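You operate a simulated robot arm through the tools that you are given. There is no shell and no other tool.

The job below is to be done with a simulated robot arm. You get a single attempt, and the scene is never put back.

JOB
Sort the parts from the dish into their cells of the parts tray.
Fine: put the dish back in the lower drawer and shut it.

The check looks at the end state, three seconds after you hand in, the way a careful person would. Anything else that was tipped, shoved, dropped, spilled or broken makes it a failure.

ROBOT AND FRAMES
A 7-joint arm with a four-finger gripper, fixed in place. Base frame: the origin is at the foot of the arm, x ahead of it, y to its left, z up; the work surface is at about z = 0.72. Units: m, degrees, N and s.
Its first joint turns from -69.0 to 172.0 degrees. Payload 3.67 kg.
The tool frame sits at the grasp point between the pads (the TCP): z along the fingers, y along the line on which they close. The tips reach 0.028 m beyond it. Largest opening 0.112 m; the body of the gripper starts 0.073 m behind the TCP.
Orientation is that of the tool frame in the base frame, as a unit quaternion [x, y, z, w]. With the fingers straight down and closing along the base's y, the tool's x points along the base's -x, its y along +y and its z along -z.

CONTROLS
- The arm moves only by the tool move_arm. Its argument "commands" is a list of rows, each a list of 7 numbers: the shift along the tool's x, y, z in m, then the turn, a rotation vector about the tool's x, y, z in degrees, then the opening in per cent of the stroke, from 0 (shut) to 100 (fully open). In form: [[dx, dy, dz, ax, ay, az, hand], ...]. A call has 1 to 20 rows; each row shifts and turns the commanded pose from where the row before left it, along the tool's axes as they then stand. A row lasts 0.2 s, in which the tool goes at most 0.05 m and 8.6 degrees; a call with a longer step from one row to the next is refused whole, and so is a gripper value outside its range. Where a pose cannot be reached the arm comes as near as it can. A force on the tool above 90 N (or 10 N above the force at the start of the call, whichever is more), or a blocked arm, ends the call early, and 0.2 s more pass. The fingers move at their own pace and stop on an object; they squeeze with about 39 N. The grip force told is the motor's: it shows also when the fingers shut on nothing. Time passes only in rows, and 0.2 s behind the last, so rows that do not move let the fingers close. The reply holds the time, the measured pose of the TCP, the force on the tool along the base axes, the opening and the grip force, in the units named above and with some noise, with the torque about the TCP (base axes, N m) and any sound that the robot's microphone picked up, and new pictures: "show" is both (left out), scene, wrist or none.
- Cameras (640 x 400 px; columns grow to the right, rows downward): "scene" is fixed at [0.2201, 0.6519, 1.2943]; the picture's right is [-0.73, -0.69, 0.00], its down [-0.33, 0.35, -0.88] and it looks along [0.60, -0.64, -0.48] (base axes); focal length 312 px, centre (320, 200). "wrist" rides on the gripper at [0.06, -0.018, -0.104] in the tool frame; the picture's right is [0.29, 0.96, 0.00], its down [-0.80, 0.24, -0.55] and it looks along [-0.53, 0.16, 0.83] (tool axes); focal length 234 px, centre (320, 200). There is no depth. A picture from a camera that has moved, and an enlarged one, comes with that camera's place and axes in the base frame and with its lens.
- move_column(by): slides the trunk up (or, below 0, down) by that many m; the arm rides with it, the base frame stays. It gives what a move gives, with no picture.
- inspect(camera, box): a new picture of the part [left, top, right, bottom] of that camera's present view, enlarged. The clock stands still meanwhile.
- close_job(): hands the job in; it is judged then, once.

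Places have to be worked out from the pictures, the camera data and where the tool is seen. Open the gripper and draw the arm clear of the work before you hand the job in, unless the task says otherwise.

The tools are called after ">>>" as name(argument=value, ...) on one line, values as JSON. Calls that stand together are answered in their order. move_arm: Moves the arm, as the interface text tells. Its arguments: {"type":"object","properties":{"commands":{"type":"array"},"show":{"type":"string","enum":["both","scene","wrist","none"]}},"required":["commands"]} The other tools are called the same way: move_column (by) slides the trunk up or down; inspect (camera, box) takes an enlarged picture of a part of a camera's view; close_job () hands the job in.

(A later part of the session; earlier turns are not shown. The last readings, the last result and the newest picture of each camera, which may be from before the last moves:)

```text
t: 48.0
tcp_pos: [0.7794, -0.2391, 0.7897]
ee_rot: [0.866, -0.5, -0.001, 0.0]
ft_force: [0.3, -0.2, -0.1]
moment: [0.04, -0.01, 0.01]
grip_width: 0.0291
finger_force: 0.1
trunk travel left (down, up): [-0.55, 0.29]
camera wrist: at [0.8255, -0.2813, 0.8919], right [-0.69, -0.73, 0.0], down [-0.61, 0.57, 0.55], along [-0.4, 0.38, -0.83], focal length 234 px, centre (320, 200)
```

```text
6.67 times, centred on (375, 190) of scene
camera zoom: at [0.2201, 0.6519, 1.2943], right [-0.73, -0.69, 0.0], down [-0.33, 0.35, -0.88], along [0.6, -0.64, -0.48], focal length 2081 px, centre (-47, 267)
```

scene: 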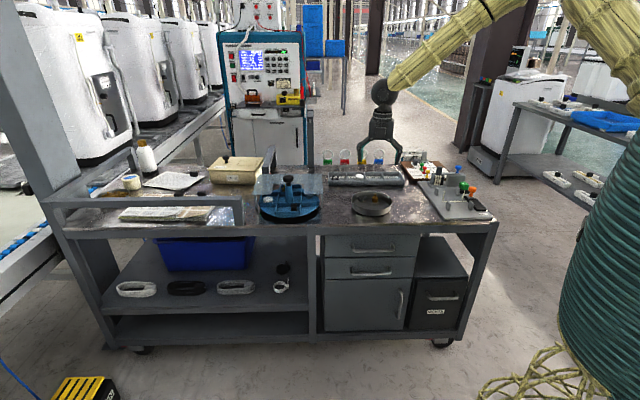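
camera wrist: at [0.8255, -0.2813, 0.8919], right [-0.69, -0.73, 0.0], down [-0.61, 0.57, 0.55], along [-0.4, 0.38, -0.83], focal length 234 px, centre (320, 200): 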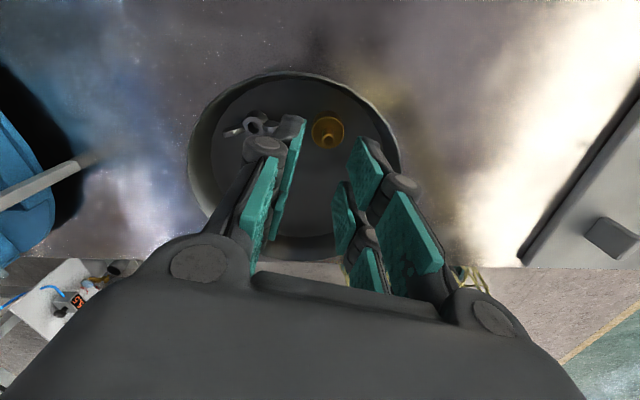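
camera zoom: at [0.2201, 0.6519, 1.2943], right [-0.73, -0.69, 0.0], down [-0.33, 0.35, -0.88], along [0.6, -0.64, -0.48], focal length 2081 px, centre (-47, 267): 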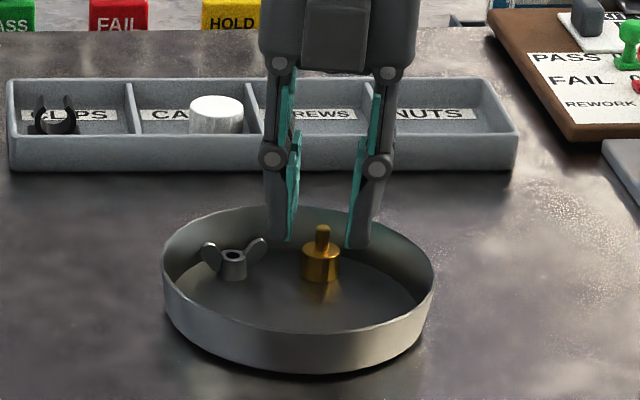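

The screw's head is 14 mm ahead of the hand centre and exactly centred between the near pads, and the wing nut clears the finger by about 4 mm. I descend to just above the dish floor in small steps and close.

>>> move_arm(commands=[[0, 0, 0.01, 0, 0, 0, 24], [0, 0, 0.01, 0, 0, 0, 24], [0, 0, 0.007, 0, 0, 0, 24], [0, 0, 0.0045, 0, 0, 0, 24], [0, 0, 0, 0, 0, 0, 24]], show="wrist")

>>> inspect(camera="wrist", box=[200, 30, 440, 230])

>>> inspect(camera="scene", box=[340, 160, 410, 220])

```text
t: 49.2
tcp_pos: [0.7776, -0.239, 0.7563]
ee_rot: [0.866, -0.5, 0.0, -0.001]
ft_force: [-0.5, -0.1, -0.1]
moment: [0.01, 0.0, 0.0]
grip_width: 0.0267
finger_force: 0.1
trunk travel left (down, up): [-0.55, 0.29]
camera wrist: at [0.824, -0.2812, 0.86], right [-0.69, -0.73, 0.0], down [-0.61, 0.57, 0.55], along [-0.4, 0.38, -0.83], focal length 234 px, centre (320, 200)
```

wrist: 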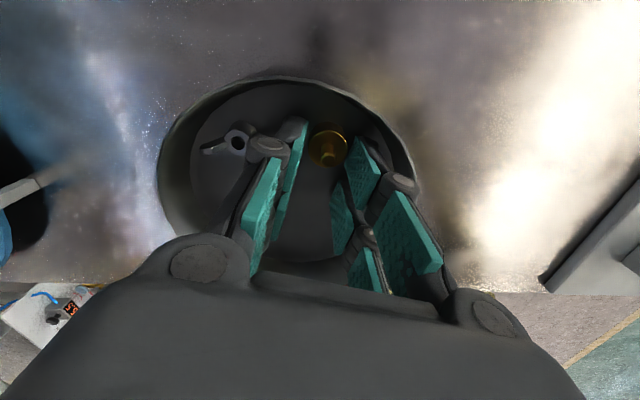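

```text
2.00 times, centred on (320, 130) of wrist
camera zoom: at [0.824, -0.2812, 0.86], right [-0.69, -0.73, 0.0], down [-0.61, 0.57, 0.55], along [-0.4, 0.38, -0.83], focal length 468 px, centre (320, 340)
```

zoom: 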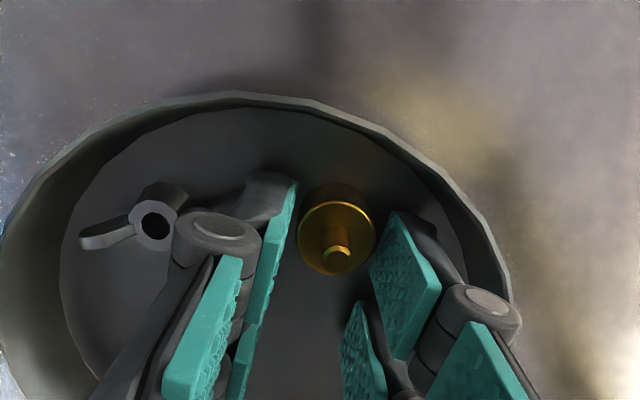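

```text
6.67 times, centred on (375, 190) of scene
camera zoom: at [0.2201, 0.6519, 1.2943], right [-0.73, -0.69, 0.0], down [-0.33, 0.35, -0.88], along [0.6, -0.64, -0.48], focal length 2081 px, centre (-47, 267)
```

zoom: 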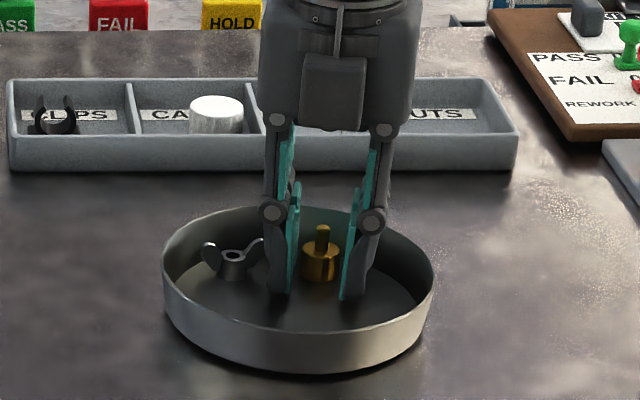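

Everything is free of contact and the head sits between the near pads. I close on it.

>>> move_arm(commands=[[0, 0, 0, 0, 0, 0, 20], [0, 0, 0, 0, 0, 0, 0], [0, 0, 0, 0, 0, 0, 0], [0, 0, 0, 0, 0, 0, 0]], show="none")

>>> inspect(camera="scene", box=[340, 160, 410, 220])

```text
t: 50.2
tcp_pos: [0.7772, -0.2381, 0.7581]
ee_rot: [0.866, -0.499, 0.0, -0.001]
ft_force: [-0.6, -0.6, -0.1]
moment: [-0.01, -0.01, 0.0]
grip_width: 0.0198
finger_force: 39.0
trunk travel left (down, up): [-0.55, 0.29]
```

```text
6.67 times, centred on (375, 190) of scene
camera zoom: at [0.2201, 0.6519, 1.2943], right [-0.73, -0.69, 0.0], down [-0.33, 0.35, -0.88], along [0.6, -0.64, -0.48], focal length 2081 px, centre (-47, 267)
```

zoom: 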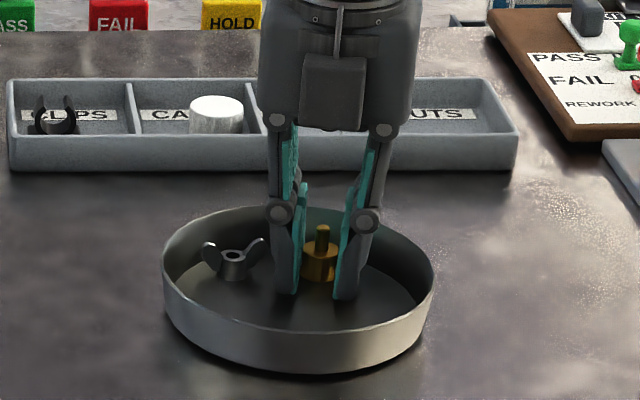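

The grip holds at 0.0198 and 39 N on the screw's head. I lift slowly.

>>> move_arm(commands=[[0, 0, -0.005, 0, 0, 0, 0], [0, 0, -0.01, 0, 0, 0, 0], [0, 0, -0.015, 0, 0, 0, 0], [0, 0, -0.02, 0, 0, 0, 0], [0, 0, -0.02, 0, 0, 0, 0], [0, 0, 0, 0, 0, 0, 0]], show="wrist")

>>> inspect(camera="scene", box=[330, 140, 420, 220])

>>> inspect(camera="wrist", box=[200, 30, 440, 230])

```text
t: 51.6
tcp_pos: [0.7775, -0.2398, 0.8262]
ee_rot: [0.866, -0.5, -0.001, 0.0]
ft_force: [-0.4, -0.6, 0.3]
moment: [0.04, 0.03, -0.03]
grip_width: 0.0195
finger_force: 38.8
trunk travel left (down, up): [-0.55, 0.29]
camera wrist: at [0.8239, -0.2815, 0.9299], right [-0.69, -0.73, 0.0], down [-0.61, 0.57, 0.56], along [-0.4, 0.38, -0.83], focal length 234 px, centre (320, 200)
```

wrist: 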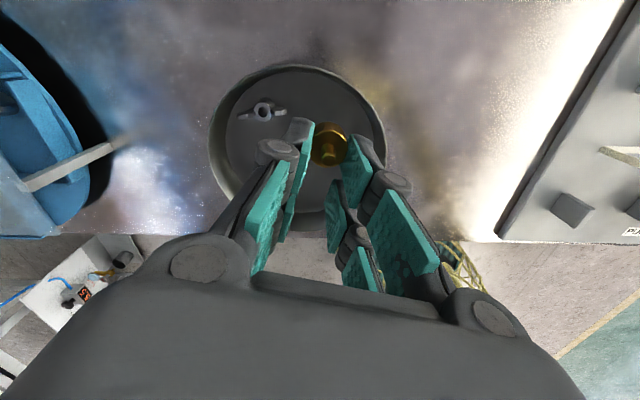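

```text
5.00 times, centred on (375, 180) of scene
camera zoom: at [0.2201, 0.6519, 1.2943], right [-0.73, -0.69, 0.0], down [-0.33, 0.35, -0.88], along [0.6, -0.64, -0.48], focal length 1561 px, centre (45, 300)
```

zoom: 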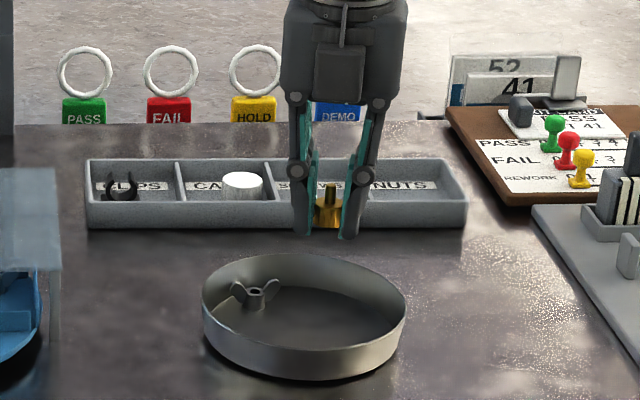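

```text
2.00 times, centred on (320, 130) of wrist
camera zoom: at [0.8239, -0.2815, 0.9299], right [-0.69, -0.73, 0.0], down [-0.61, 0.57, 0.56], along [-0.4, 0.38, -0.83], focal length 468 px, centre (320, 340)
```

zoom: 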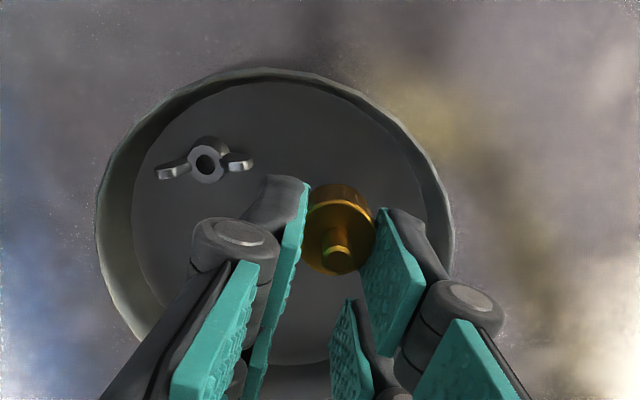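

The screw is held upright. I carry it to the SCREWS cell (centre ≈ (0.892, -0.4065)), turning to 134° so the hand lines up with the cell.

>>> move_arm(commands=[[0, 0, -0.025, 0, 0, -7, 0], [0, 0, -0.03, 0, 0, -7, 0], [0.0399, 0.0067, 0, 0, 0, 0, 0], [0.0399, 0.0067, 0, 0, 0, 0, 0], [0.0399, 0.0067, 0, 0, 0, 0, 0], [0.0399, 0.0067, 0, 0, 0, 0, 0], [0.0398, 0.0066, 0, 0, 0, 0, 0], [0, 0, 0.03, 0, 0, 0, 0], [0, 0, 0.03, 0, 0, 0, 0], [0, 0, 0.02, 0, 0, 0, 0], [0, 0, 0, 0, 0, 0, 0]], show="wrist")

>>> inspect(camera="wrist", box=[200, 10, 440, 230])

>>> inspect(camera="scene", box=[310, 130, 410, 200])

```text
t: 54.0
tcp_pos: [0.8918, -0.4053, 0.8041]
ee_rot: [0.92, -0.391, 0.0, -0.001]
ft_force: [-0.4, -0.5, -0.5]
moment: [0.0, -0.03, -0.02]
grip_width: 0.0198
finger_force: 38.8
trunk travel left (down, up): [-0.55, 0.29]
camera wrist: at [0.9478, -0.4355, 0.906], right [-0.49, -0.87, 0.0], down [-0.73, 0.41, 0.55], along [-0.48, 0.27, -0.83], focal length 234 px, centre (320, 200)
```

wrist: 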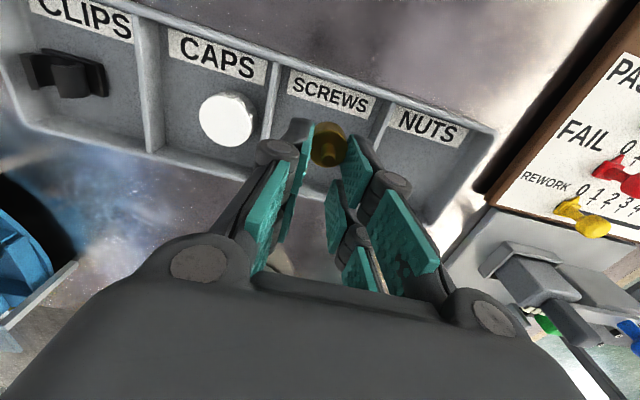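

```text
1.82 times, centred on (320, 120) of wrist
camera zoom: at [0.9478, -0.4355, 0.906], right [-0.49, -0.87, 0.0], down [-0.73, 0.41, 0.55], along [-0.48, 0.27, -0.83], focal length 426 px, centre (320, 346)
```

zoom: 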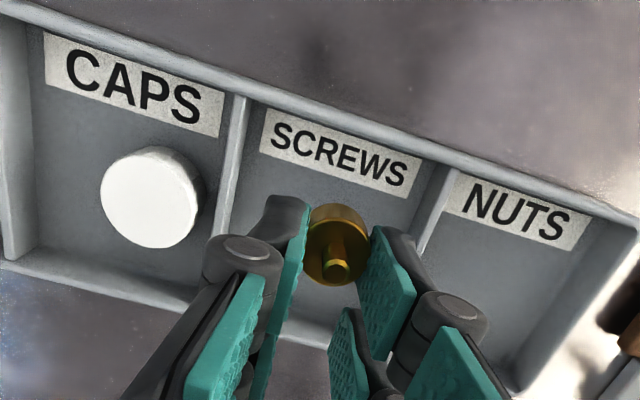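

```text
5.71 times, centred on (360, 165) of scene
camera zoom: at [0.2201, 0.6519, 1.2943], right [-0.73, -0.69, 0.0], down [-0.33, 0.35, -0.88], along [0.6, -0.64, -0.48], focal length 1784 px, centre (91, 400)
```

zoom: 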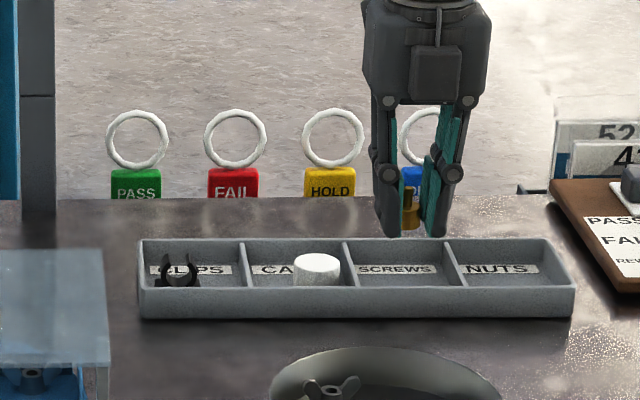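

The screw is over the SCREWS cell, within 4 mm of its centre along both axes. I lower it to the floor gently.

>>> move_arm(commands=[[0, 0, 0.015, 0, 0, 0, 0], [0, 0, 0.015, 0, 0, 0, 0], [0, 0, 0.008, 0, 0, 0, 0], [0, 0, 0.004, 0, 0, 0, 0], [0, 0, 0.003, 0, 0, 0, 0], [0, 0, 0, 0, 0, 0, 0]], show="none")

>>> inspect(camera="scene", box=[310, 130, 410, 200])

```text
t: 55.4
tcp_pos: [0.8931, -0.4063, 0.7574]
ee_rot: [0.92, -0.391, 0.001, -0.001]
ft_force: [-0.1, -0.2, 0.6]
moment: [-0.03, 0.02, 0.01]
grip_width: 0.0198
finger_force: 39.0
trunk travel left (down, up): [-0.55, 0.29]
```

```text
5.71 times, centred on (360, 165) of scene
camera zoom: at [0.2201, 0.6519, 1.2943], right [-0.73, -0.69, 0.0], down [-0.33, 0.35, -0.88], along [0.6, -0.64, -0.48], focal length 1784 px, centre (91, 400)
```

zoom: 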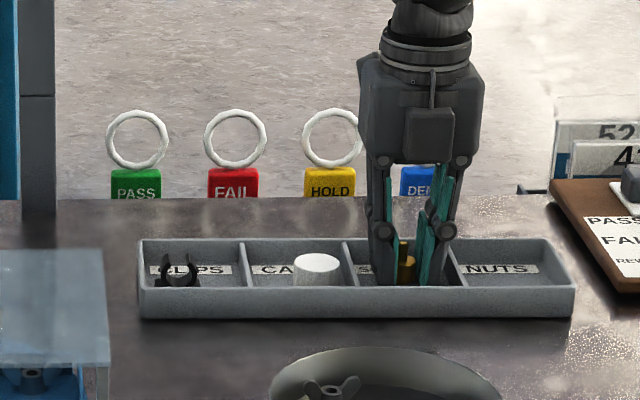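

There is almost no contact yet, so I lower another 2 mm.

>>> move_arm(commands=[[0, 0, 0.001, 0, 0, 0, 0], [0, 0, 0.001, 0, 0, 0, 0], [0, 0, 0, 0, 0, 0, 0]], show="none")

```text
t: 56.2
tcp_pos: [0.8942, -0.4058, 0.7577]
ee_rot: [0.921, -0.39, 0.002, -0.001]
ft_force: [4.5, -1.6, 12.8]
moment: [-0.18, -0.24, 0.0]
grip_width: 0.0196
finger_force: 39.0
trunk travel left (down, up): [-0.55, 0.29]
```

The screw is on the floor with 12.8 N of contact. I open a little, rise straight up and check.

>>> move_arm(commands=[[0, 0, -0.001, 0, 0, 0, 0], [0, 0, 0, 0, 0, 0, 24], [0, 0, 0, 0, 0, 0, 28], [0, 0, -0.01, 0, 0, 0, 28], [0, 0, -0.02, 0, 0, 0, 28], [0, 0, -0.03, 0, 0, 0, 28], [0, 0, -0.03, 0, 0, 0, 60], [0, 0, -0.03, 0, 0, 0, 100], [0, 0, 0, 0, 0, 0, 100]])

>>> inspect(camera="scene", box=[310, 130, 410, 200])

```text
t: 58.2
tcp_pos: [0.8935, -0.4072, 0.8774]
ee_rot: [0.921, -0.39, -0.001, -0.001]
ft_force: [-0.7, -0.1, -0.1]
moment: [0.04, 0.07, 0.0]
grip_width: 0.1118
finger_force: 0.1
trunk travel left (down, up): [-0.55, 0.29]
camera wrist: at [0.9485, -0.4368, 0.9797], right [-0.49, -0.87, 0.0], down [-0.73, 0.41, 0.56], along [-0.48, 0.27, -0.83], focal length 234 px, centre (320, 200)
```

scene: 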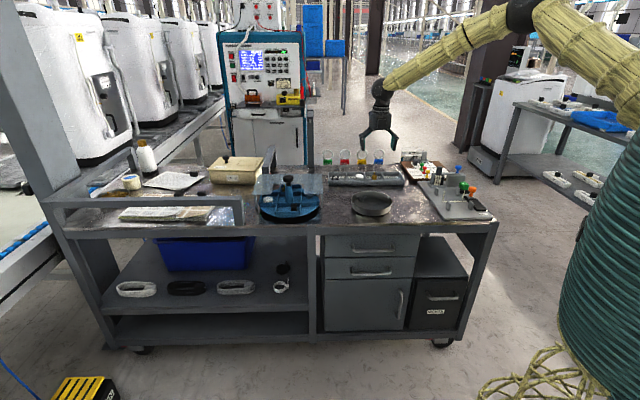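
wrist: 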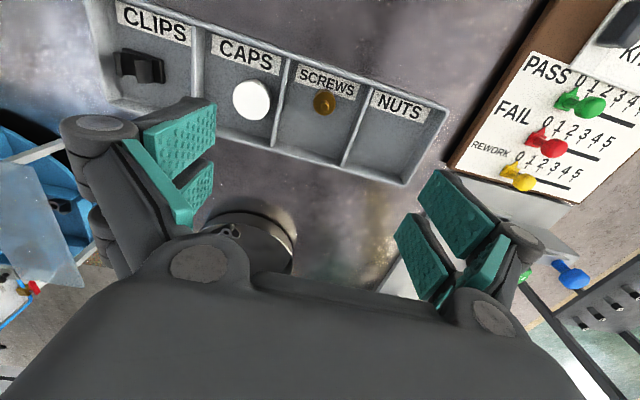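

```text
5.71 times, centred on (360, 165) of scene
camera zoom: at [0.2201, 0.6519, 1.2943], right [-0.73, -0.69, 0.0], down [-0.33, 0.35, -0.88], along [0.6, -0.64, -0.48], focal length 1784 px, centre (91, 400)
```

zoom: 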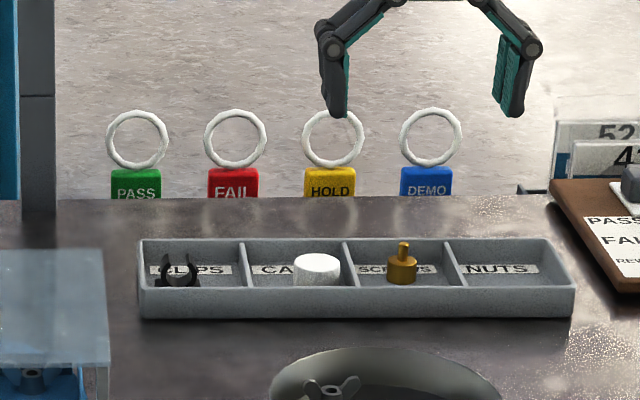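

The screw stands in its cell. Only the wing nut at (0.8215, -0.218) remains. I return above the dish and turn the hand to 35°, so the fingers close at −55° across the hub, leaving room for the outer finger at the wall.

>>> move_arm(commands=[[-0.0379, -0.0117, -0.01, 0, 0, 0, 100], [-0.0379, -0.0117, -0.01, 0, 0, 0, 100], [-0.0379, -0.0117, 0, 0, 0, 0, 100], [-0.0379, -0.0117, 0, 0, 0, 0, 100], [-0.038, -0.0118, 0, 0, 0, 0, 100], [0, 0, 0, 0, 0, 8.25, 100], [0, 0, 0, 0, 0, 8.25, 100], [0, 0, 0, 0, 0, 8.25, 100], [0, 0, 0, 0, 0, 8.25, 100], [0, 0, 0, 0, 0, 8.25, 100], [0, 0, 0, 0, 0, 8.25, 100], [0, 0, 0, 0, 0, 8.25, 100], [0, 0, 0, 0, 0, 8.25, 100], [0, 0, 0, 0, 0, 8.25, 100], [0, 0, 0, 0, 0, 8.25, 100], [0, 0, 0, 0, 0, 8.25, 100], [0, 0, 0, 0, 0, 8.25, 100], [0, 0, 0, 0, 0, 0, 100], [0, 0, 0, 0, 0, 0, 100]], show="wrist")

>>> inspect(camera="wrist", box=[230, 20, 420, 180])

```text
t: 62.2
tcp_pos: [0.8039, -0.2296, 0.8966]
ee_rot: [-0.3, 0.954, 0.001, 0.0]
ft_force: [-0.4, -0.2, 1.0]
moment: [0.01, 0.01, 0.01]
grip_width: 0.1118
finger_force: 0.1
trunk travel left (down, up): [-0.55, 0.29]
camera wrist: at [0.7656, -0.2773, 0.9997], right [-0.78, 0.62, 0.0], down [0.52, 0.65, 0.55], along [0.34, 0.44, -0.83], focal length 234 px, centre (320, 200)
```

wrist: 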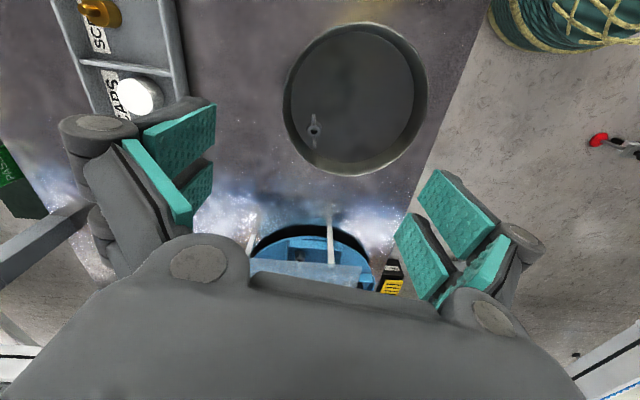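

```text
2.50 times, centred on (325, 100) of wrist
camera zoom: at [0.7656, -0.2773, 0.9997], right [-0.78, 0.62, 0.0], down [0.52, 0.65, 0.55], along [0.34, 0.44, -0.83], focal length 585 px, centre (308, 450)
```

zoom: 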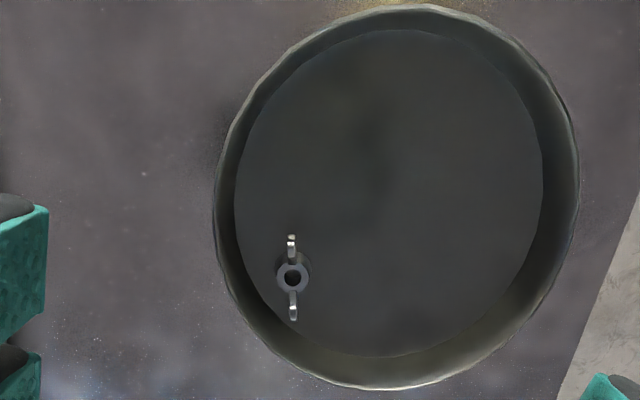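

The nut's hub is at (0.8213, -0.218) with its wings at about 52°, and there is roughly 20 mm from the hub centre to the wall along the closing line. I fine-tune the hand and descend to TCP z ≈ 0.79 with a small opening.

>>> move_arm(commands=[[0.0021, -0.0006, 0.02, 0, 0, 0, 60], [0, 0, 0.03, 0, 0, 0, 20], [0, 0, 0.03, 0, 0, 0, 18], [0, 0, 0.027, 0, 0, 0, 18], [0, 0, 0, 0, 0, 0, 18], [0, 0, 0, 0, 0, 0, 18]], show="wrist")

>>> inspect(camera="wrist", box=[220, 60, 420, 230])

>>> inspect(camera="scene", box=[340, 160, 410, 220])

```text
t: 63.6
tcp_pos: [0.8021, -0.2281, 0.7891]
ee_rot: [-0.301, 0.954, 0.0, -0.001]
ft_force: [-1.5, -0.6, 1.0]
moment: [-0.02, 0.03, -0.01]
grip_width: 0.02
finger_force: 0.1
trunk travel left (down, up): [-0.55, 0.29]
camera wrist: at [0.7636, -0.2769, 0.8919], right [-0.78, 0.62, 0.0], down [0.52, 0.65, 0.55], along [0.34, 0.44, -0.83], focal length 234 px, centre (320, 200)
```

wrist: 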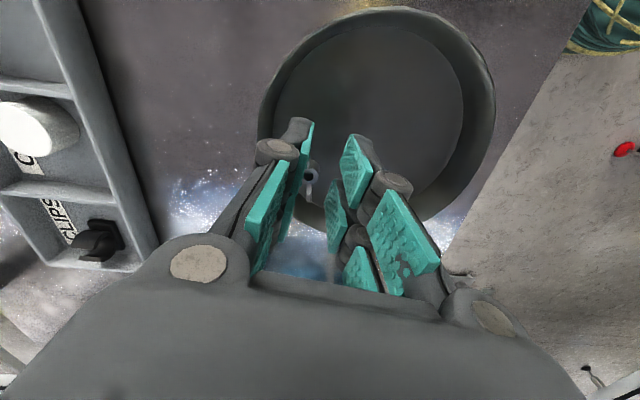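

```text
2.35 times, centred on (320, 145) of wrist
camera zoom: at [0.7636, -0.2769, 0.8919], right [-0.78, 0.62, 0.0], down [0.52, 0.65, 0.55], along [0.34, 0.44, -0.83], focal length 551 px, centre (320, 329)
```

zoom: 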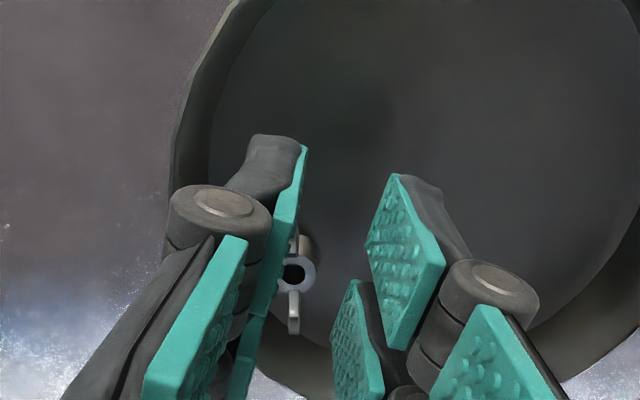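

```text
6.67 times, centred on (375, 190) of scene
camera zoom: at [0.2201, 0.6519, 1.2943], right [-0.73, -0.69, 0.0], down [-0.33, 0.35, -0.88], along [0.6, -0.64, -0.48], focal length 2081 px, centre (-47, 267)
```

zoom: 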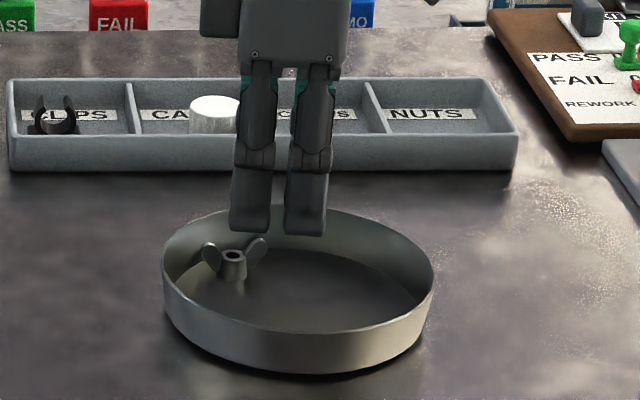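

By the nearest view the hub is 20.5 mm along and 1.6 mm to the outer side of the hand axis. I correct by (+2.5, -2) mm and descend slowly to the floor level.

>>> move_arm(commands=[[0.0025, -0.002, 0, 0, 0, 0, 17], [0, 0, 0.01, 0, 0, 0, 17], [0, 0, 0.01, 0, 0, 0, 17], [0, 0, 0.007, 0, 0, 0, 17], [0, 0, 0, 0, 0, 0, 17]], show="wrist")

>>> inspect(camera="wrist", box=[220, 60, 420, 230])

>>> inspect(camera="scene", box=[340, 160, 410, 220])

```text
t: 64.8
tcp_pos: [0.801, -0.2333, 0.7628]
ee_rot: [-0.301, 0.954, 0.0, 0.0]
ft_force: [0.0, -0.7, 0.2]
moment: [-0.01, 0.02, 0.01]
grip_width: 0.0188
finger_force: 0.0
trunk travel left (down, up): [-0.55, 0.29]
camera wrist: at [0.7627, -0.2819, 0.866], right [-0.79, 0.62, 0.0], down [0.52, 0.65, 0.55], along [0.34, 0.44, -0.83], focal length 234 px, centre (320, 200)
```

wrist: 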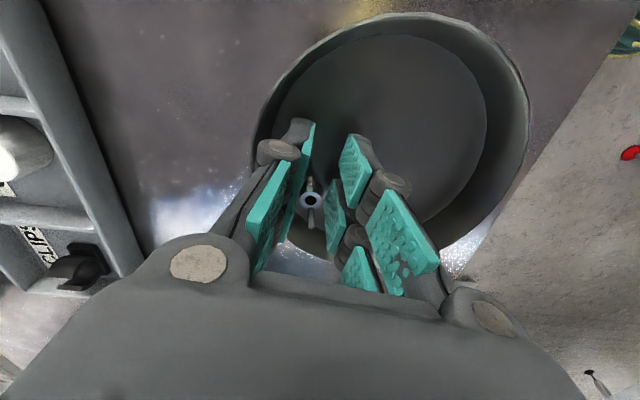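

```text
2.35 times, centred on (320, 145) of wrist
camera zoom: at [0.7627, -0.2819, 0.866], right [-0.79, 0.62, 0.0], down [0.52, 0.65, 0.55], along [0.34, 0.44, -0.83], focal length 551 px, centre (320, 329)
```

zoom: 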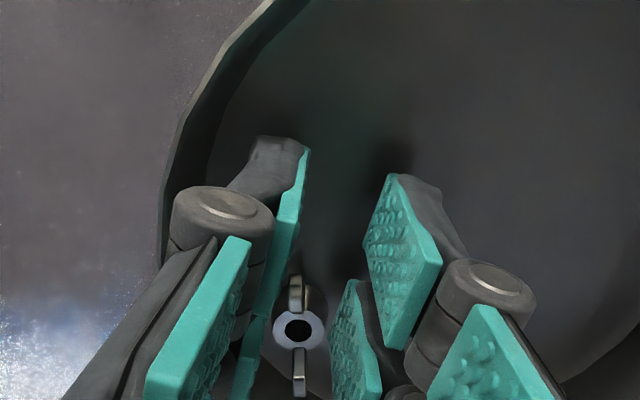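

```text
6.67 times, centred on (375, 190) of scene
camera zoom: at [0.2201, 0.6519, 1.2943], right [-0.73, -0.69, 0.0], down [-0.33, 0.35, -0.88], along [0.6, -0.64, -0.48], focal length 2081 px, centre (-47, 267)
```

zoom: 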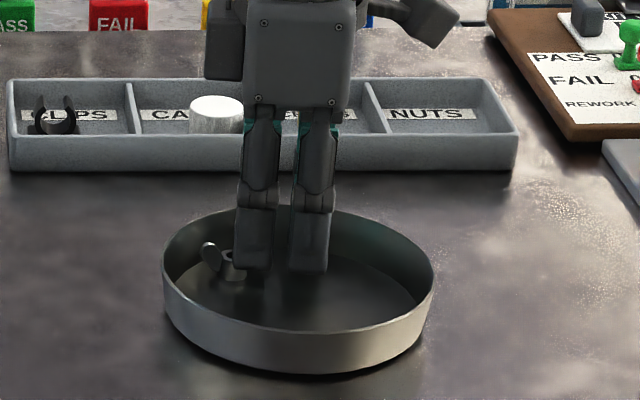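

The hub now sits between the far pads, centred to within 1 mm, with no contact. I go 1.5 mm further outward, lower the last 5.5 mm and close.

>>> move_arm(commands=[[-0.0015, 0.0005, 0.002, 0, 0, 0, 17], [0, 0, 0.003, 0, 0, 0, 17], [0, 0, 0, 0, 0, 0, 17], [0, 0, 0, 0, 0, 0, 8], [0, 0, 0, 0, 0, 0, 0], [0, 0, 0, 0, 0, 0, 0], [0, 0, 0, 0, 0, 0, 0]], show="wrist")

>>> inspect(camera="wrist", box=[220, 60, 420, 230])

>>> inspect(camera="scene", box=[340, 160, 410, 220])

```text
t: 66.4
tcp_pos: [0.8019, -0.2322, 0.7616]
ee_rot: [-0.3, 0.954, 0.0, 0.003]
ft_force: [9.5, -4.7, 31.0]
moment: [0.45, -0.78, -0.27]
grip_width: 0.0103
finger_force: 39.3
trunk travel left (down, up): [-0.55, 0.29]
camera wrist: at [0.7636, -0.2806, 0.8637], right [-0.78, 0.62, 0.0], down [0.51, 0.65, 0.56], along [0.35, 0.44, -0.83], focal length 234 px, centre (320, 200)
```

wrist: 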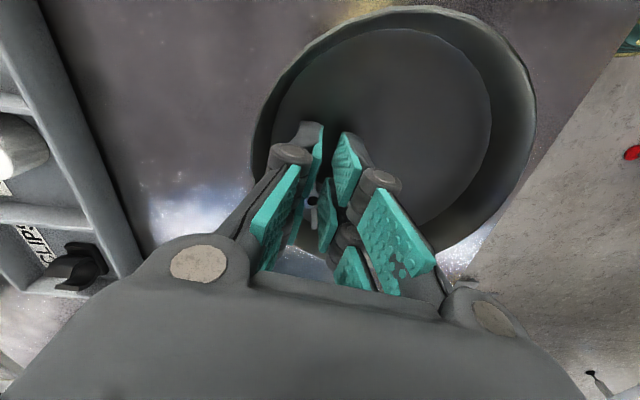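

```text
2.35 times, centred on (320, 145) of wrist
camera zoom: at [0.7636, -0.2806, 0.8637], right [-0.78, 0.62, 0.0], down [0.51, 0.65, 0.56], along [0.35, 0.44, -0.83], focal length 551 px, centre (320, 329)
```

zoom: 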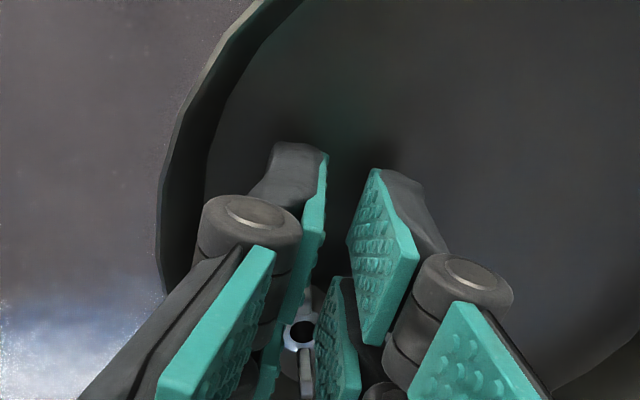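

```text
6.67 times, centred on (375, 190) of scene
camera zoom: at [0.2201, 0.6519, 1.2943], right [-0.73, -0.69, 0.0], down [-0.33, 0.35, -0.88], along [0.6, -0.64, -0.48], focal length 2081 px, centre (-47, 267)
```

zoom: 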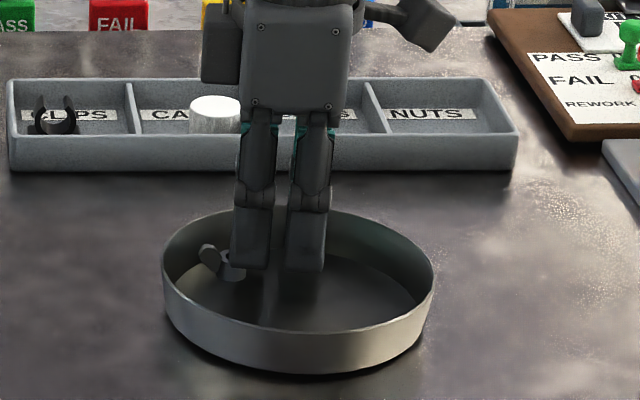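

The fingers hold something at 0.0103, but there is a 31 N upward push near the far fingertips, from the floor or a wing. I relieve it by lifting in very small steps and watch the readings.

>>> move_arm(commands=[[0, 0, -0.002, 0, 0, 0, 0], [0, 0, -0.003, 0, 0, 0, 0], [0, 0, -0.005, 0, 0, 0, 0], [0, 0, 0, 0, 0, 0, 0]], show="wrist")

>>> inspect(camera="wrist", box=[220, 60, 420, 230])

>>> inspect(camera="scene", box=[340, 160, 410, 220])

```text
t: 67.4
tcp_pos: [0.8008, -0.2316, 0.7677]
ee_rot: [-0.301, 0.954, 0.0, 0.0]
ft_force: [0.6, -0.2, -1.0]
moment: [0.0, -0.01, -0.03]
grip_width: 0.0059
finger_force: 38.9
trunk travel left (down, up): [-0.55, 0.29]
camera wrist: at [0.7635, -0.2813, 0.87], right [-0.78, 0.62, 0.0], down [0.52, 0.65, 0.55], along [0.34, 0.44, -0.83], focal length 234 px, centre (320, 200)
```

wrist: 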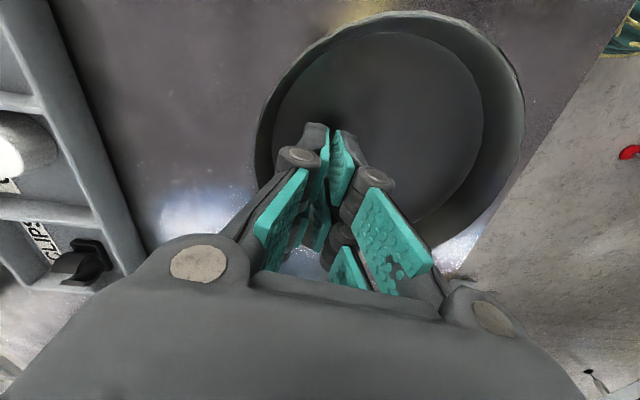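

```text
2.35 times, centred on (320, 145) of wrist
camera zoom: at [0.7635, -0.2813, 0.87], right [-0.78, 0.62, 0.0], down [0.52, 0.65, 0.55], along [0.34, 0.44, -0.83], focal length 551 px, centre (320, 329)
```

zoom: 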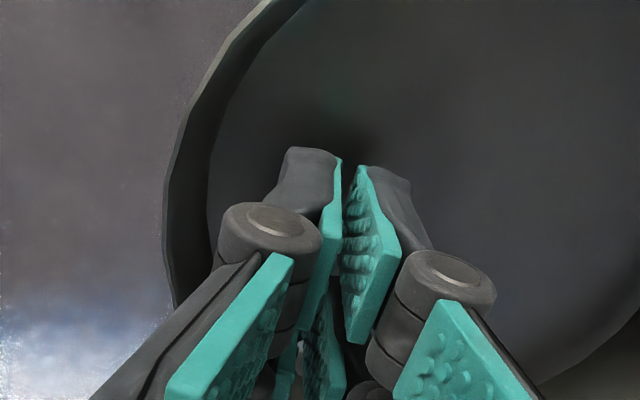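

```text
6.67 times, centred on (375, 190) of scene
camera zoom: at [0.2201, 0.6519, 1.2943], right [-0.73, -0.69, 0.0], down [-0.33, 0.35, -0.88], along [0.6, -0.64, -0.48], focal length 2081 px, centre (-47, 267)
```

zoom: 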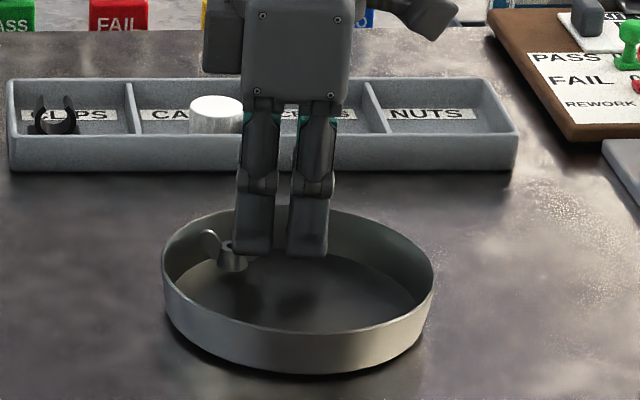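

The force is gone and the width is 0.0059, so the fingers may be holding a wing. I lift a bit further and look whether the nut comes along.

>>> move_arm(commands=[[0, 0, -0.005, 0, 0, 0, 0], [0, 0, -0.01, 0, 0, 0, 0], [0, 0, -0.01, 0, 0, 0, 0], [0, 0, 0, 0, 0, 0, 0]], show="none")

>>> inspect(camera="scene", box=[340, 160, 410, 220])

>>> inspect(camera="wrist", box=[220, 60, 420, 230])

```text
t: 68.4
tcp_pos: [0.8029, -0.2329, 0.7926]
ee_rot: [-0.301, 0.954, 0.0, 0.0]
ft_force: [-0.8, -0.5, -1.0]
moment: [-0.01, 0.01, 0.0]
grip_width: 0.0059
finger_force: 38.9
trunk travel left (down, up): [-0.55, 0.29]
```

```text
6.67 times, centred on (375, 190) of scene
camera zoom: at [0.2201, 0.6519, 1.2943], right [-0.73, -0.69, 0.0], down [-0.33, 0.35, -0.88], along [0.6, -0.64, -0.48], focal length 2081 px, centre (-47, 267)
```

zoom: 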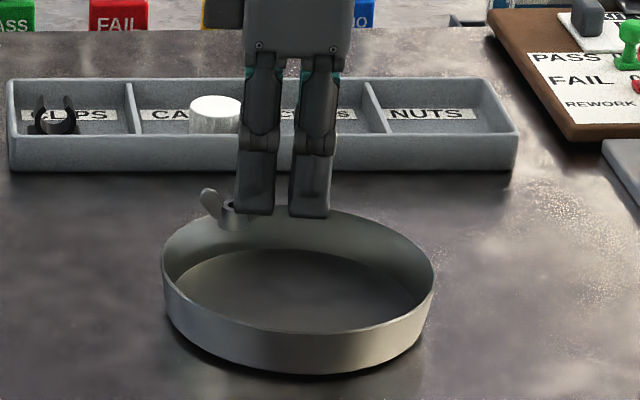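

```text
2.35 times, centred on (320, 145) of wrist
camera zoom: at [0.7643, -0.2814, 0.8954], right [-0.78, 0.62, 0.0], down [0.52, 0.65, 0.55], along [0.34, 0.44, -0.83], focal length 551 px, centre (320, 329)
```

zoom: 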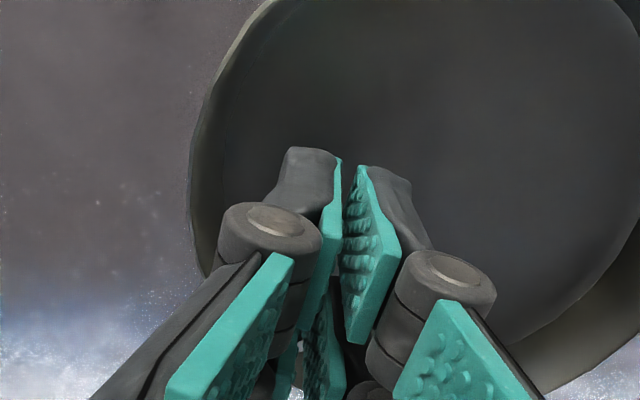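

The nut is up, held by its inner wing at a steady 0.0059. The NUTS cell centre is about (0.836, -0.461). I raise, turn to 0° so the long hand-and-nut shape lies along the cell's diagonal, and carry it there smoothly.

>>> move_arm(commands=[[0, 0, -0.02, 0, 0, 0, 0], [0, 0, -0.03, 0, 0, 0, 0], [0, 0, -0.025, 0, 0, 5, 0], [0, 0, 0, 0, 0, 6, 0], [0, 0, 0, 0, 0, 6, 0], [0, 0, 0, 0, 0, 6, 0], [0, 0, 0, 0, 0, 6, 0], [0, 0, 0, 0, 0, 6, 0], [-0.0033, -0.0286, 0, 0, 0, 0, 0], [-0.0033, -0.0286, 0, 0, 0, 0, 0], [-0.0033, -0.0286, 0, 0, 0, 0, 0], [-0.0033, -0.0286, 0, 0, 0, 0, 0], [-0.0033, -0.0286, 0, 0, 0, 0, 0], [-0.0033, -0.0286, 0, 0, 0, 0, 0], [-0.0033, -0.0287, 0, 0, 0, 0, 0], [-0.0032, -0.0287, 0, 0, 0, 0, 0], [0, 0, 0.02, 0, 0, 0, 0], [0, 0, 0.02, 0, 0, 0, 0], [0, 0, 0, 0, 0, 0, 0]], show="wrist")

>>> inspect(camera="wrist", box=[200, 30, 440, 230])

>>> inspect(camera="scene", box=[340, 120, 440, 190])

```text
t: 72.4
tcp_pos: [0.8299, -0.4611, 0.8294]
ee_rot: [-0.001, 1.0, 0.001, -0.001]
ft_force: [-0.4, -0.5, -0.4]
moment: [0.01, 0.0, 0.03]
grip_width: 0.0059
finger_force: 39.3
trunk travel left (down, up): [-0.55, 0.29]
camera wrist: at [0.77, -0.4783, 0.9314], right [-0.29, 0.96, 0.0], down [0.8, 0.24, 0.55], along [0.53, 0.16, -0.83], focal length 234 px, centre (320, 200)
```

wrist: 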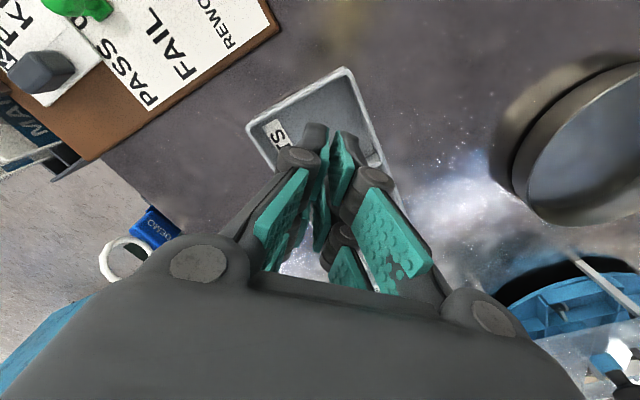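

```text
2.00 times, centred on (320, 130) of wrist
camera zoom: at [0.77, -0.4783, 0.9314], right [-0.29, 0.96, 0.0], down [0.8, 0.24, 0.55], along [0.53, 0.16, -0.83], focal length 468 px, centre (320, 340)
```

zoom: 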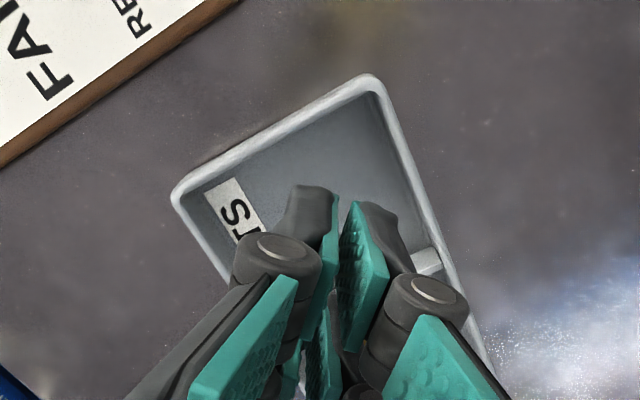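

```text
5.71 times, centred on (390, 155) of scene
camera zoom: at [0.2201, 0.6519, 1.2943], right [-0.73, -0.69, 0.0], down [-0.33, 0.35, -0.88], along [0.6, -0.64, -0.48], focal length 1784 px, centre (-80, 457)
```

zoom: 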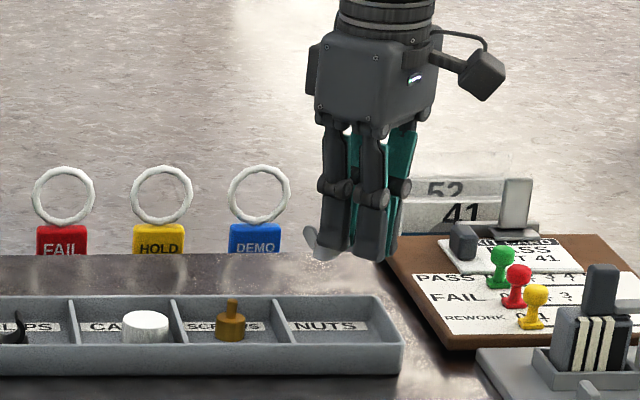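

The cell corners confirm the centre at (0.836, -0.4605), and the hand is 6 mm short of it along x, as planned. I lower to just inside the rim and look.

>>> move_arm(commands=[[0, 0, 0.02, 0, 0, 0, 0], [0, 0, 0.02, 0, 0, 0, 0], [0, 0, 0.01, 0, 0, 0, 0], [0, 0, 0.008, 0, 0, 0, 0], [0, 0, 0, 0, 0, 0, 0]], show="wrist")

>>> inspect(camera="scene", box=[350, 140, 430, 195])

```text
t: 73.6
tcp_pos: [0.8283, -0.4605, 0.7691]
ee_rot: [0.0, 1.0, 0.001, 0.0]
ft_force: [-0.8, -0.6, -1.3]
moment: [0.0, -0.01, 0.0]
grip_width: 0.0059
finger_force: 39.1
trunk travel left (down, up): [-0.55, 0.29]
camera wrist: at [0.7694, -0.4777, 0.8726], right [-0.29, 0.96, 0.0], down [0.8, 0.24, 0.55], along [0.53, 0.16, -0.83], focal length 234 px, centre (320, 200)
```

wrist: 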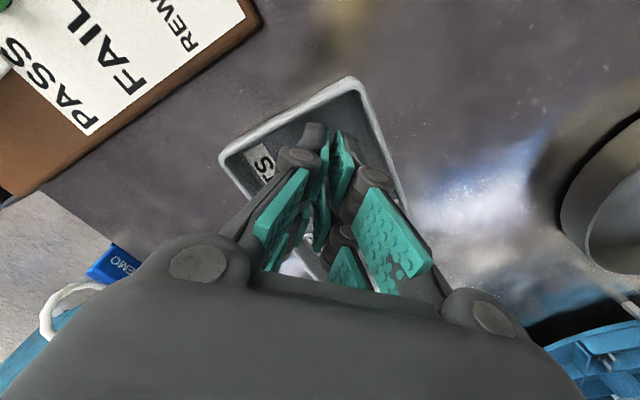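

```text
7.27 times, centred on (390, 168) of scene
camera zoom: at [0.2201, 0.6519, 1.2943], right [-0.73, -0.69, 0.0], down [-0.33, 0.35, -0.88], along [0.6, -0.64, -0.48], focal length 2270 px, centre (-189, 436)
```

zoom: 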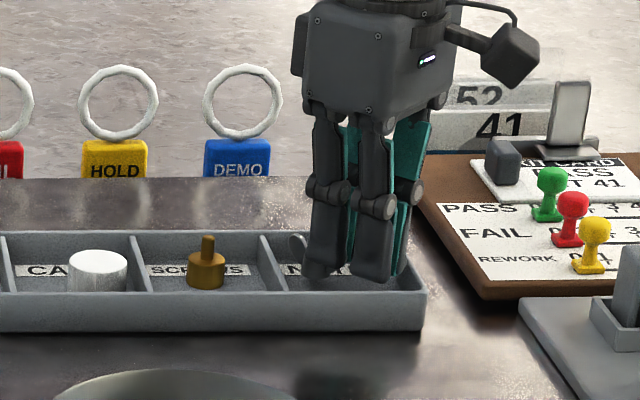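

The nut is inside the NUTS cell with its outer wing clear of the divider. I lower a few millimetres at a time, watching the force.

>>> move_arm(commands=[[0, 0, 0.003, 0, 0, 0, 0], [0, 0, 0.002, 0, 0, 0, 0], [0, 0, 0, 0, 0, 0, 0]], show="none")

```text
t: 74.4
tcp_pos: [0.8296, -0.4597, 0.766]
ee_rot: [-0.001, 1.0, 0.002, 0.0]
ft_force: [0.5, 0.1, 0.4]
moment: [0.0, 0.04, 0.0]
grip_width: 0.0059
finger_force: 38.8
trunk travel left (down, up): [-0.55, 0.29]
```

>>> move_arm(commands=[[0, 0, 0.002, 0, 0, 0, 0], [0, 0, 0.001, 0, 0, 0, 0], [0, 0, 0, 0, 0, 0, 0]], show="none")

>>> inspect(camera="scene", box=[350, 140, 430, 195])

```text
t: 75.2
tcp_pos: [0.8281, -0.4612, 0.7619]
ee_rot: [-0.001, 1.0, 0.001, 0.001]
ft_force: [1.6, -0.4, 5.7]
moment: [-0.03, -0.18, 0.0]
grip_width: 0.0061
finger_force: 39.0
trunk travel left (down, up): [-0.55, 0.29]
```

```text
7.27 times, centred on (390, 168) of scene
camera zoom: at [0.2201, 0.6519, 1.2943], right [-0.73, -0.69, 0.0], down [-0.33, 0.35, -0.88], along [0.6, -0.64, -0.48], focal length 2270 px, centre (-189, 436)
```

zoom: 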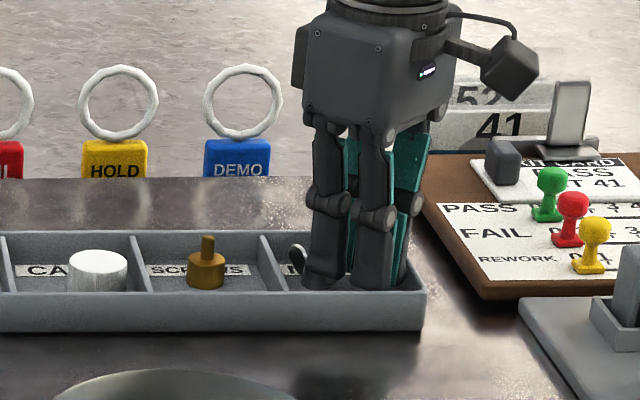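

A 5.7 N contact about 30 mm ahead, where the nut's hub is, shows the nut resting on the floor. I open slightly and rise.

>>> move_arm(commands=[[0, 0, 0, 0, 0, 0, 8], [0, 0, 0, 0, 0, 0, 13], [0, 0, 0, 0, 0, 0, 15], [0, 0, -0.005, 0, 0, 0, 15], [0, 0, -0.015, 0, 0, 0, 15], [0, 0, -0.03, 0, 0, 0, 15], [0, 0, -0.03, 0, 0, 0, 50], [0, 0, -0.04, 0, 0, 0, 100], [0, 0, 0, 0, 0, 0, 100]])

>>> inspect(camera="scene", box=[320, 140, 430, 210])

>>> inspect(camera="wrist", box=[200, 30, 440, 230])

```text
t: 77.2
tcp_pos: [0.8286, -0.4616, 0.8801]
ee_rot: [0.0, 1.0, 0.002, 0.0]
ft_force: [0.0, -0.4, -1.3]
moment: [0.05, 0.04, 0.01]
grip_width: 0.1121
finger_force: 0.0
trunk travel left (down, up): [-0.55, 0.29]
camera wrist: at [0.7696, -0.4796, 0.9834], right [-0.29, 0.96, 0.0], down [0.8, 0.24, 0.55], along [0.53, 0.16, -0.83], focal length 234 px, centre (320, 200)
```

scene: 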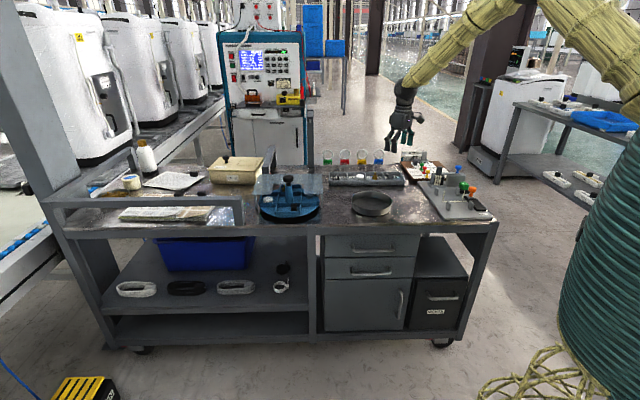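
wrist: 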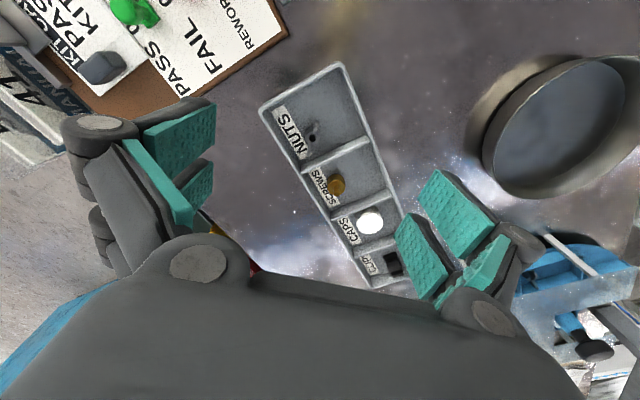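

```text
5.71 times, centred on (375, 175) of scene
camera zoom: at [0.2201, 0.6519, 1.2943], right [-0.73, -0.69, 0.0], down [-0.33, 0.35, -0.88], along [0.6, -0.64, -0.48], focal length 1784 px, centre (6, 343)
```

zoom: 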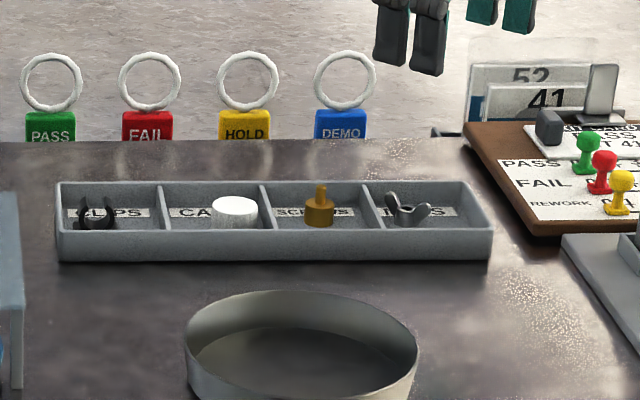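

```text
2.00 times, centred on (320, 130) of wrist
camera zoom: at [0.7696, -0.4796, 0.9834], right [-0.29, 0.96, 0.0], down [0.8, 0.24, 0.55], along [0.53, 0.16, -0.83], focal length 468 px, centre (320, 340)
```

zoom: 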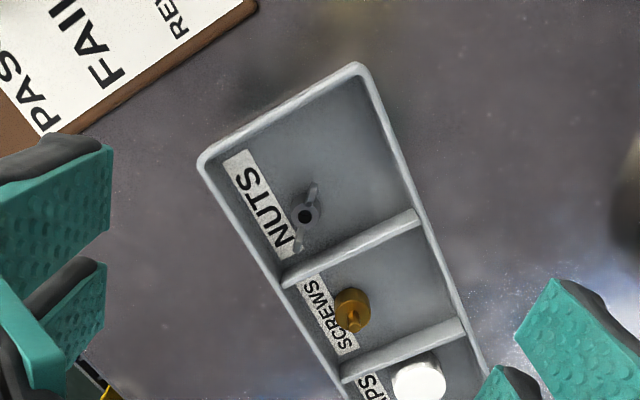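

All four parts stand in their labelled cells and the dish is empty. Now the lower drawer: I enlarge the drawer fronts to measure the handles.

>>> inspect(camera="scene", box=[315, 220, 425, 290])

>>> inspect(camera="scene", box=[290, 180, 510, 360])

```text
5.71 times, centred on (370, 255) of scene
camera zoom: at [0.2201, 0.6519, 1.2943], right [-0.73, -0.69, 0.0], down [-0.33, 0.35, -0.88], along [0.6, -0.64, -0.48], focal length 1784 px, centre (34, -114)
```

zoom: 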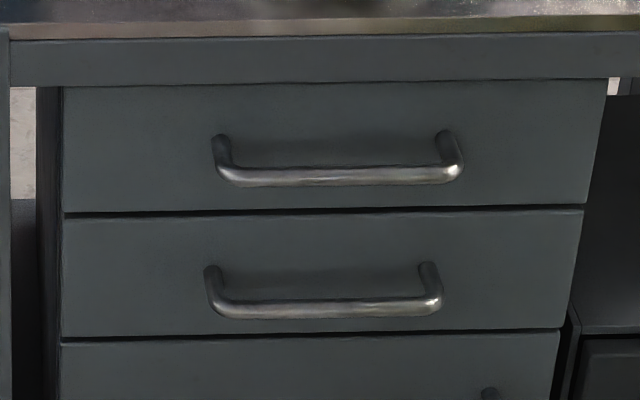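

```text
2.22 times, centred on (400, 270) of scene
camera zoom: at [0.2201, 0.6519, 1.2943], right [-0.73, -0.69, 0.0], down [-0.33, 0.35, -0.88], along [0.6, -0.64, -0.48], focal length 694 px, centre (142, 44)
```

zoom: 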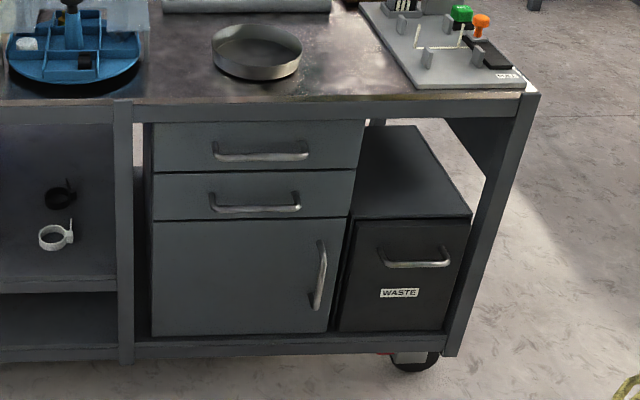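

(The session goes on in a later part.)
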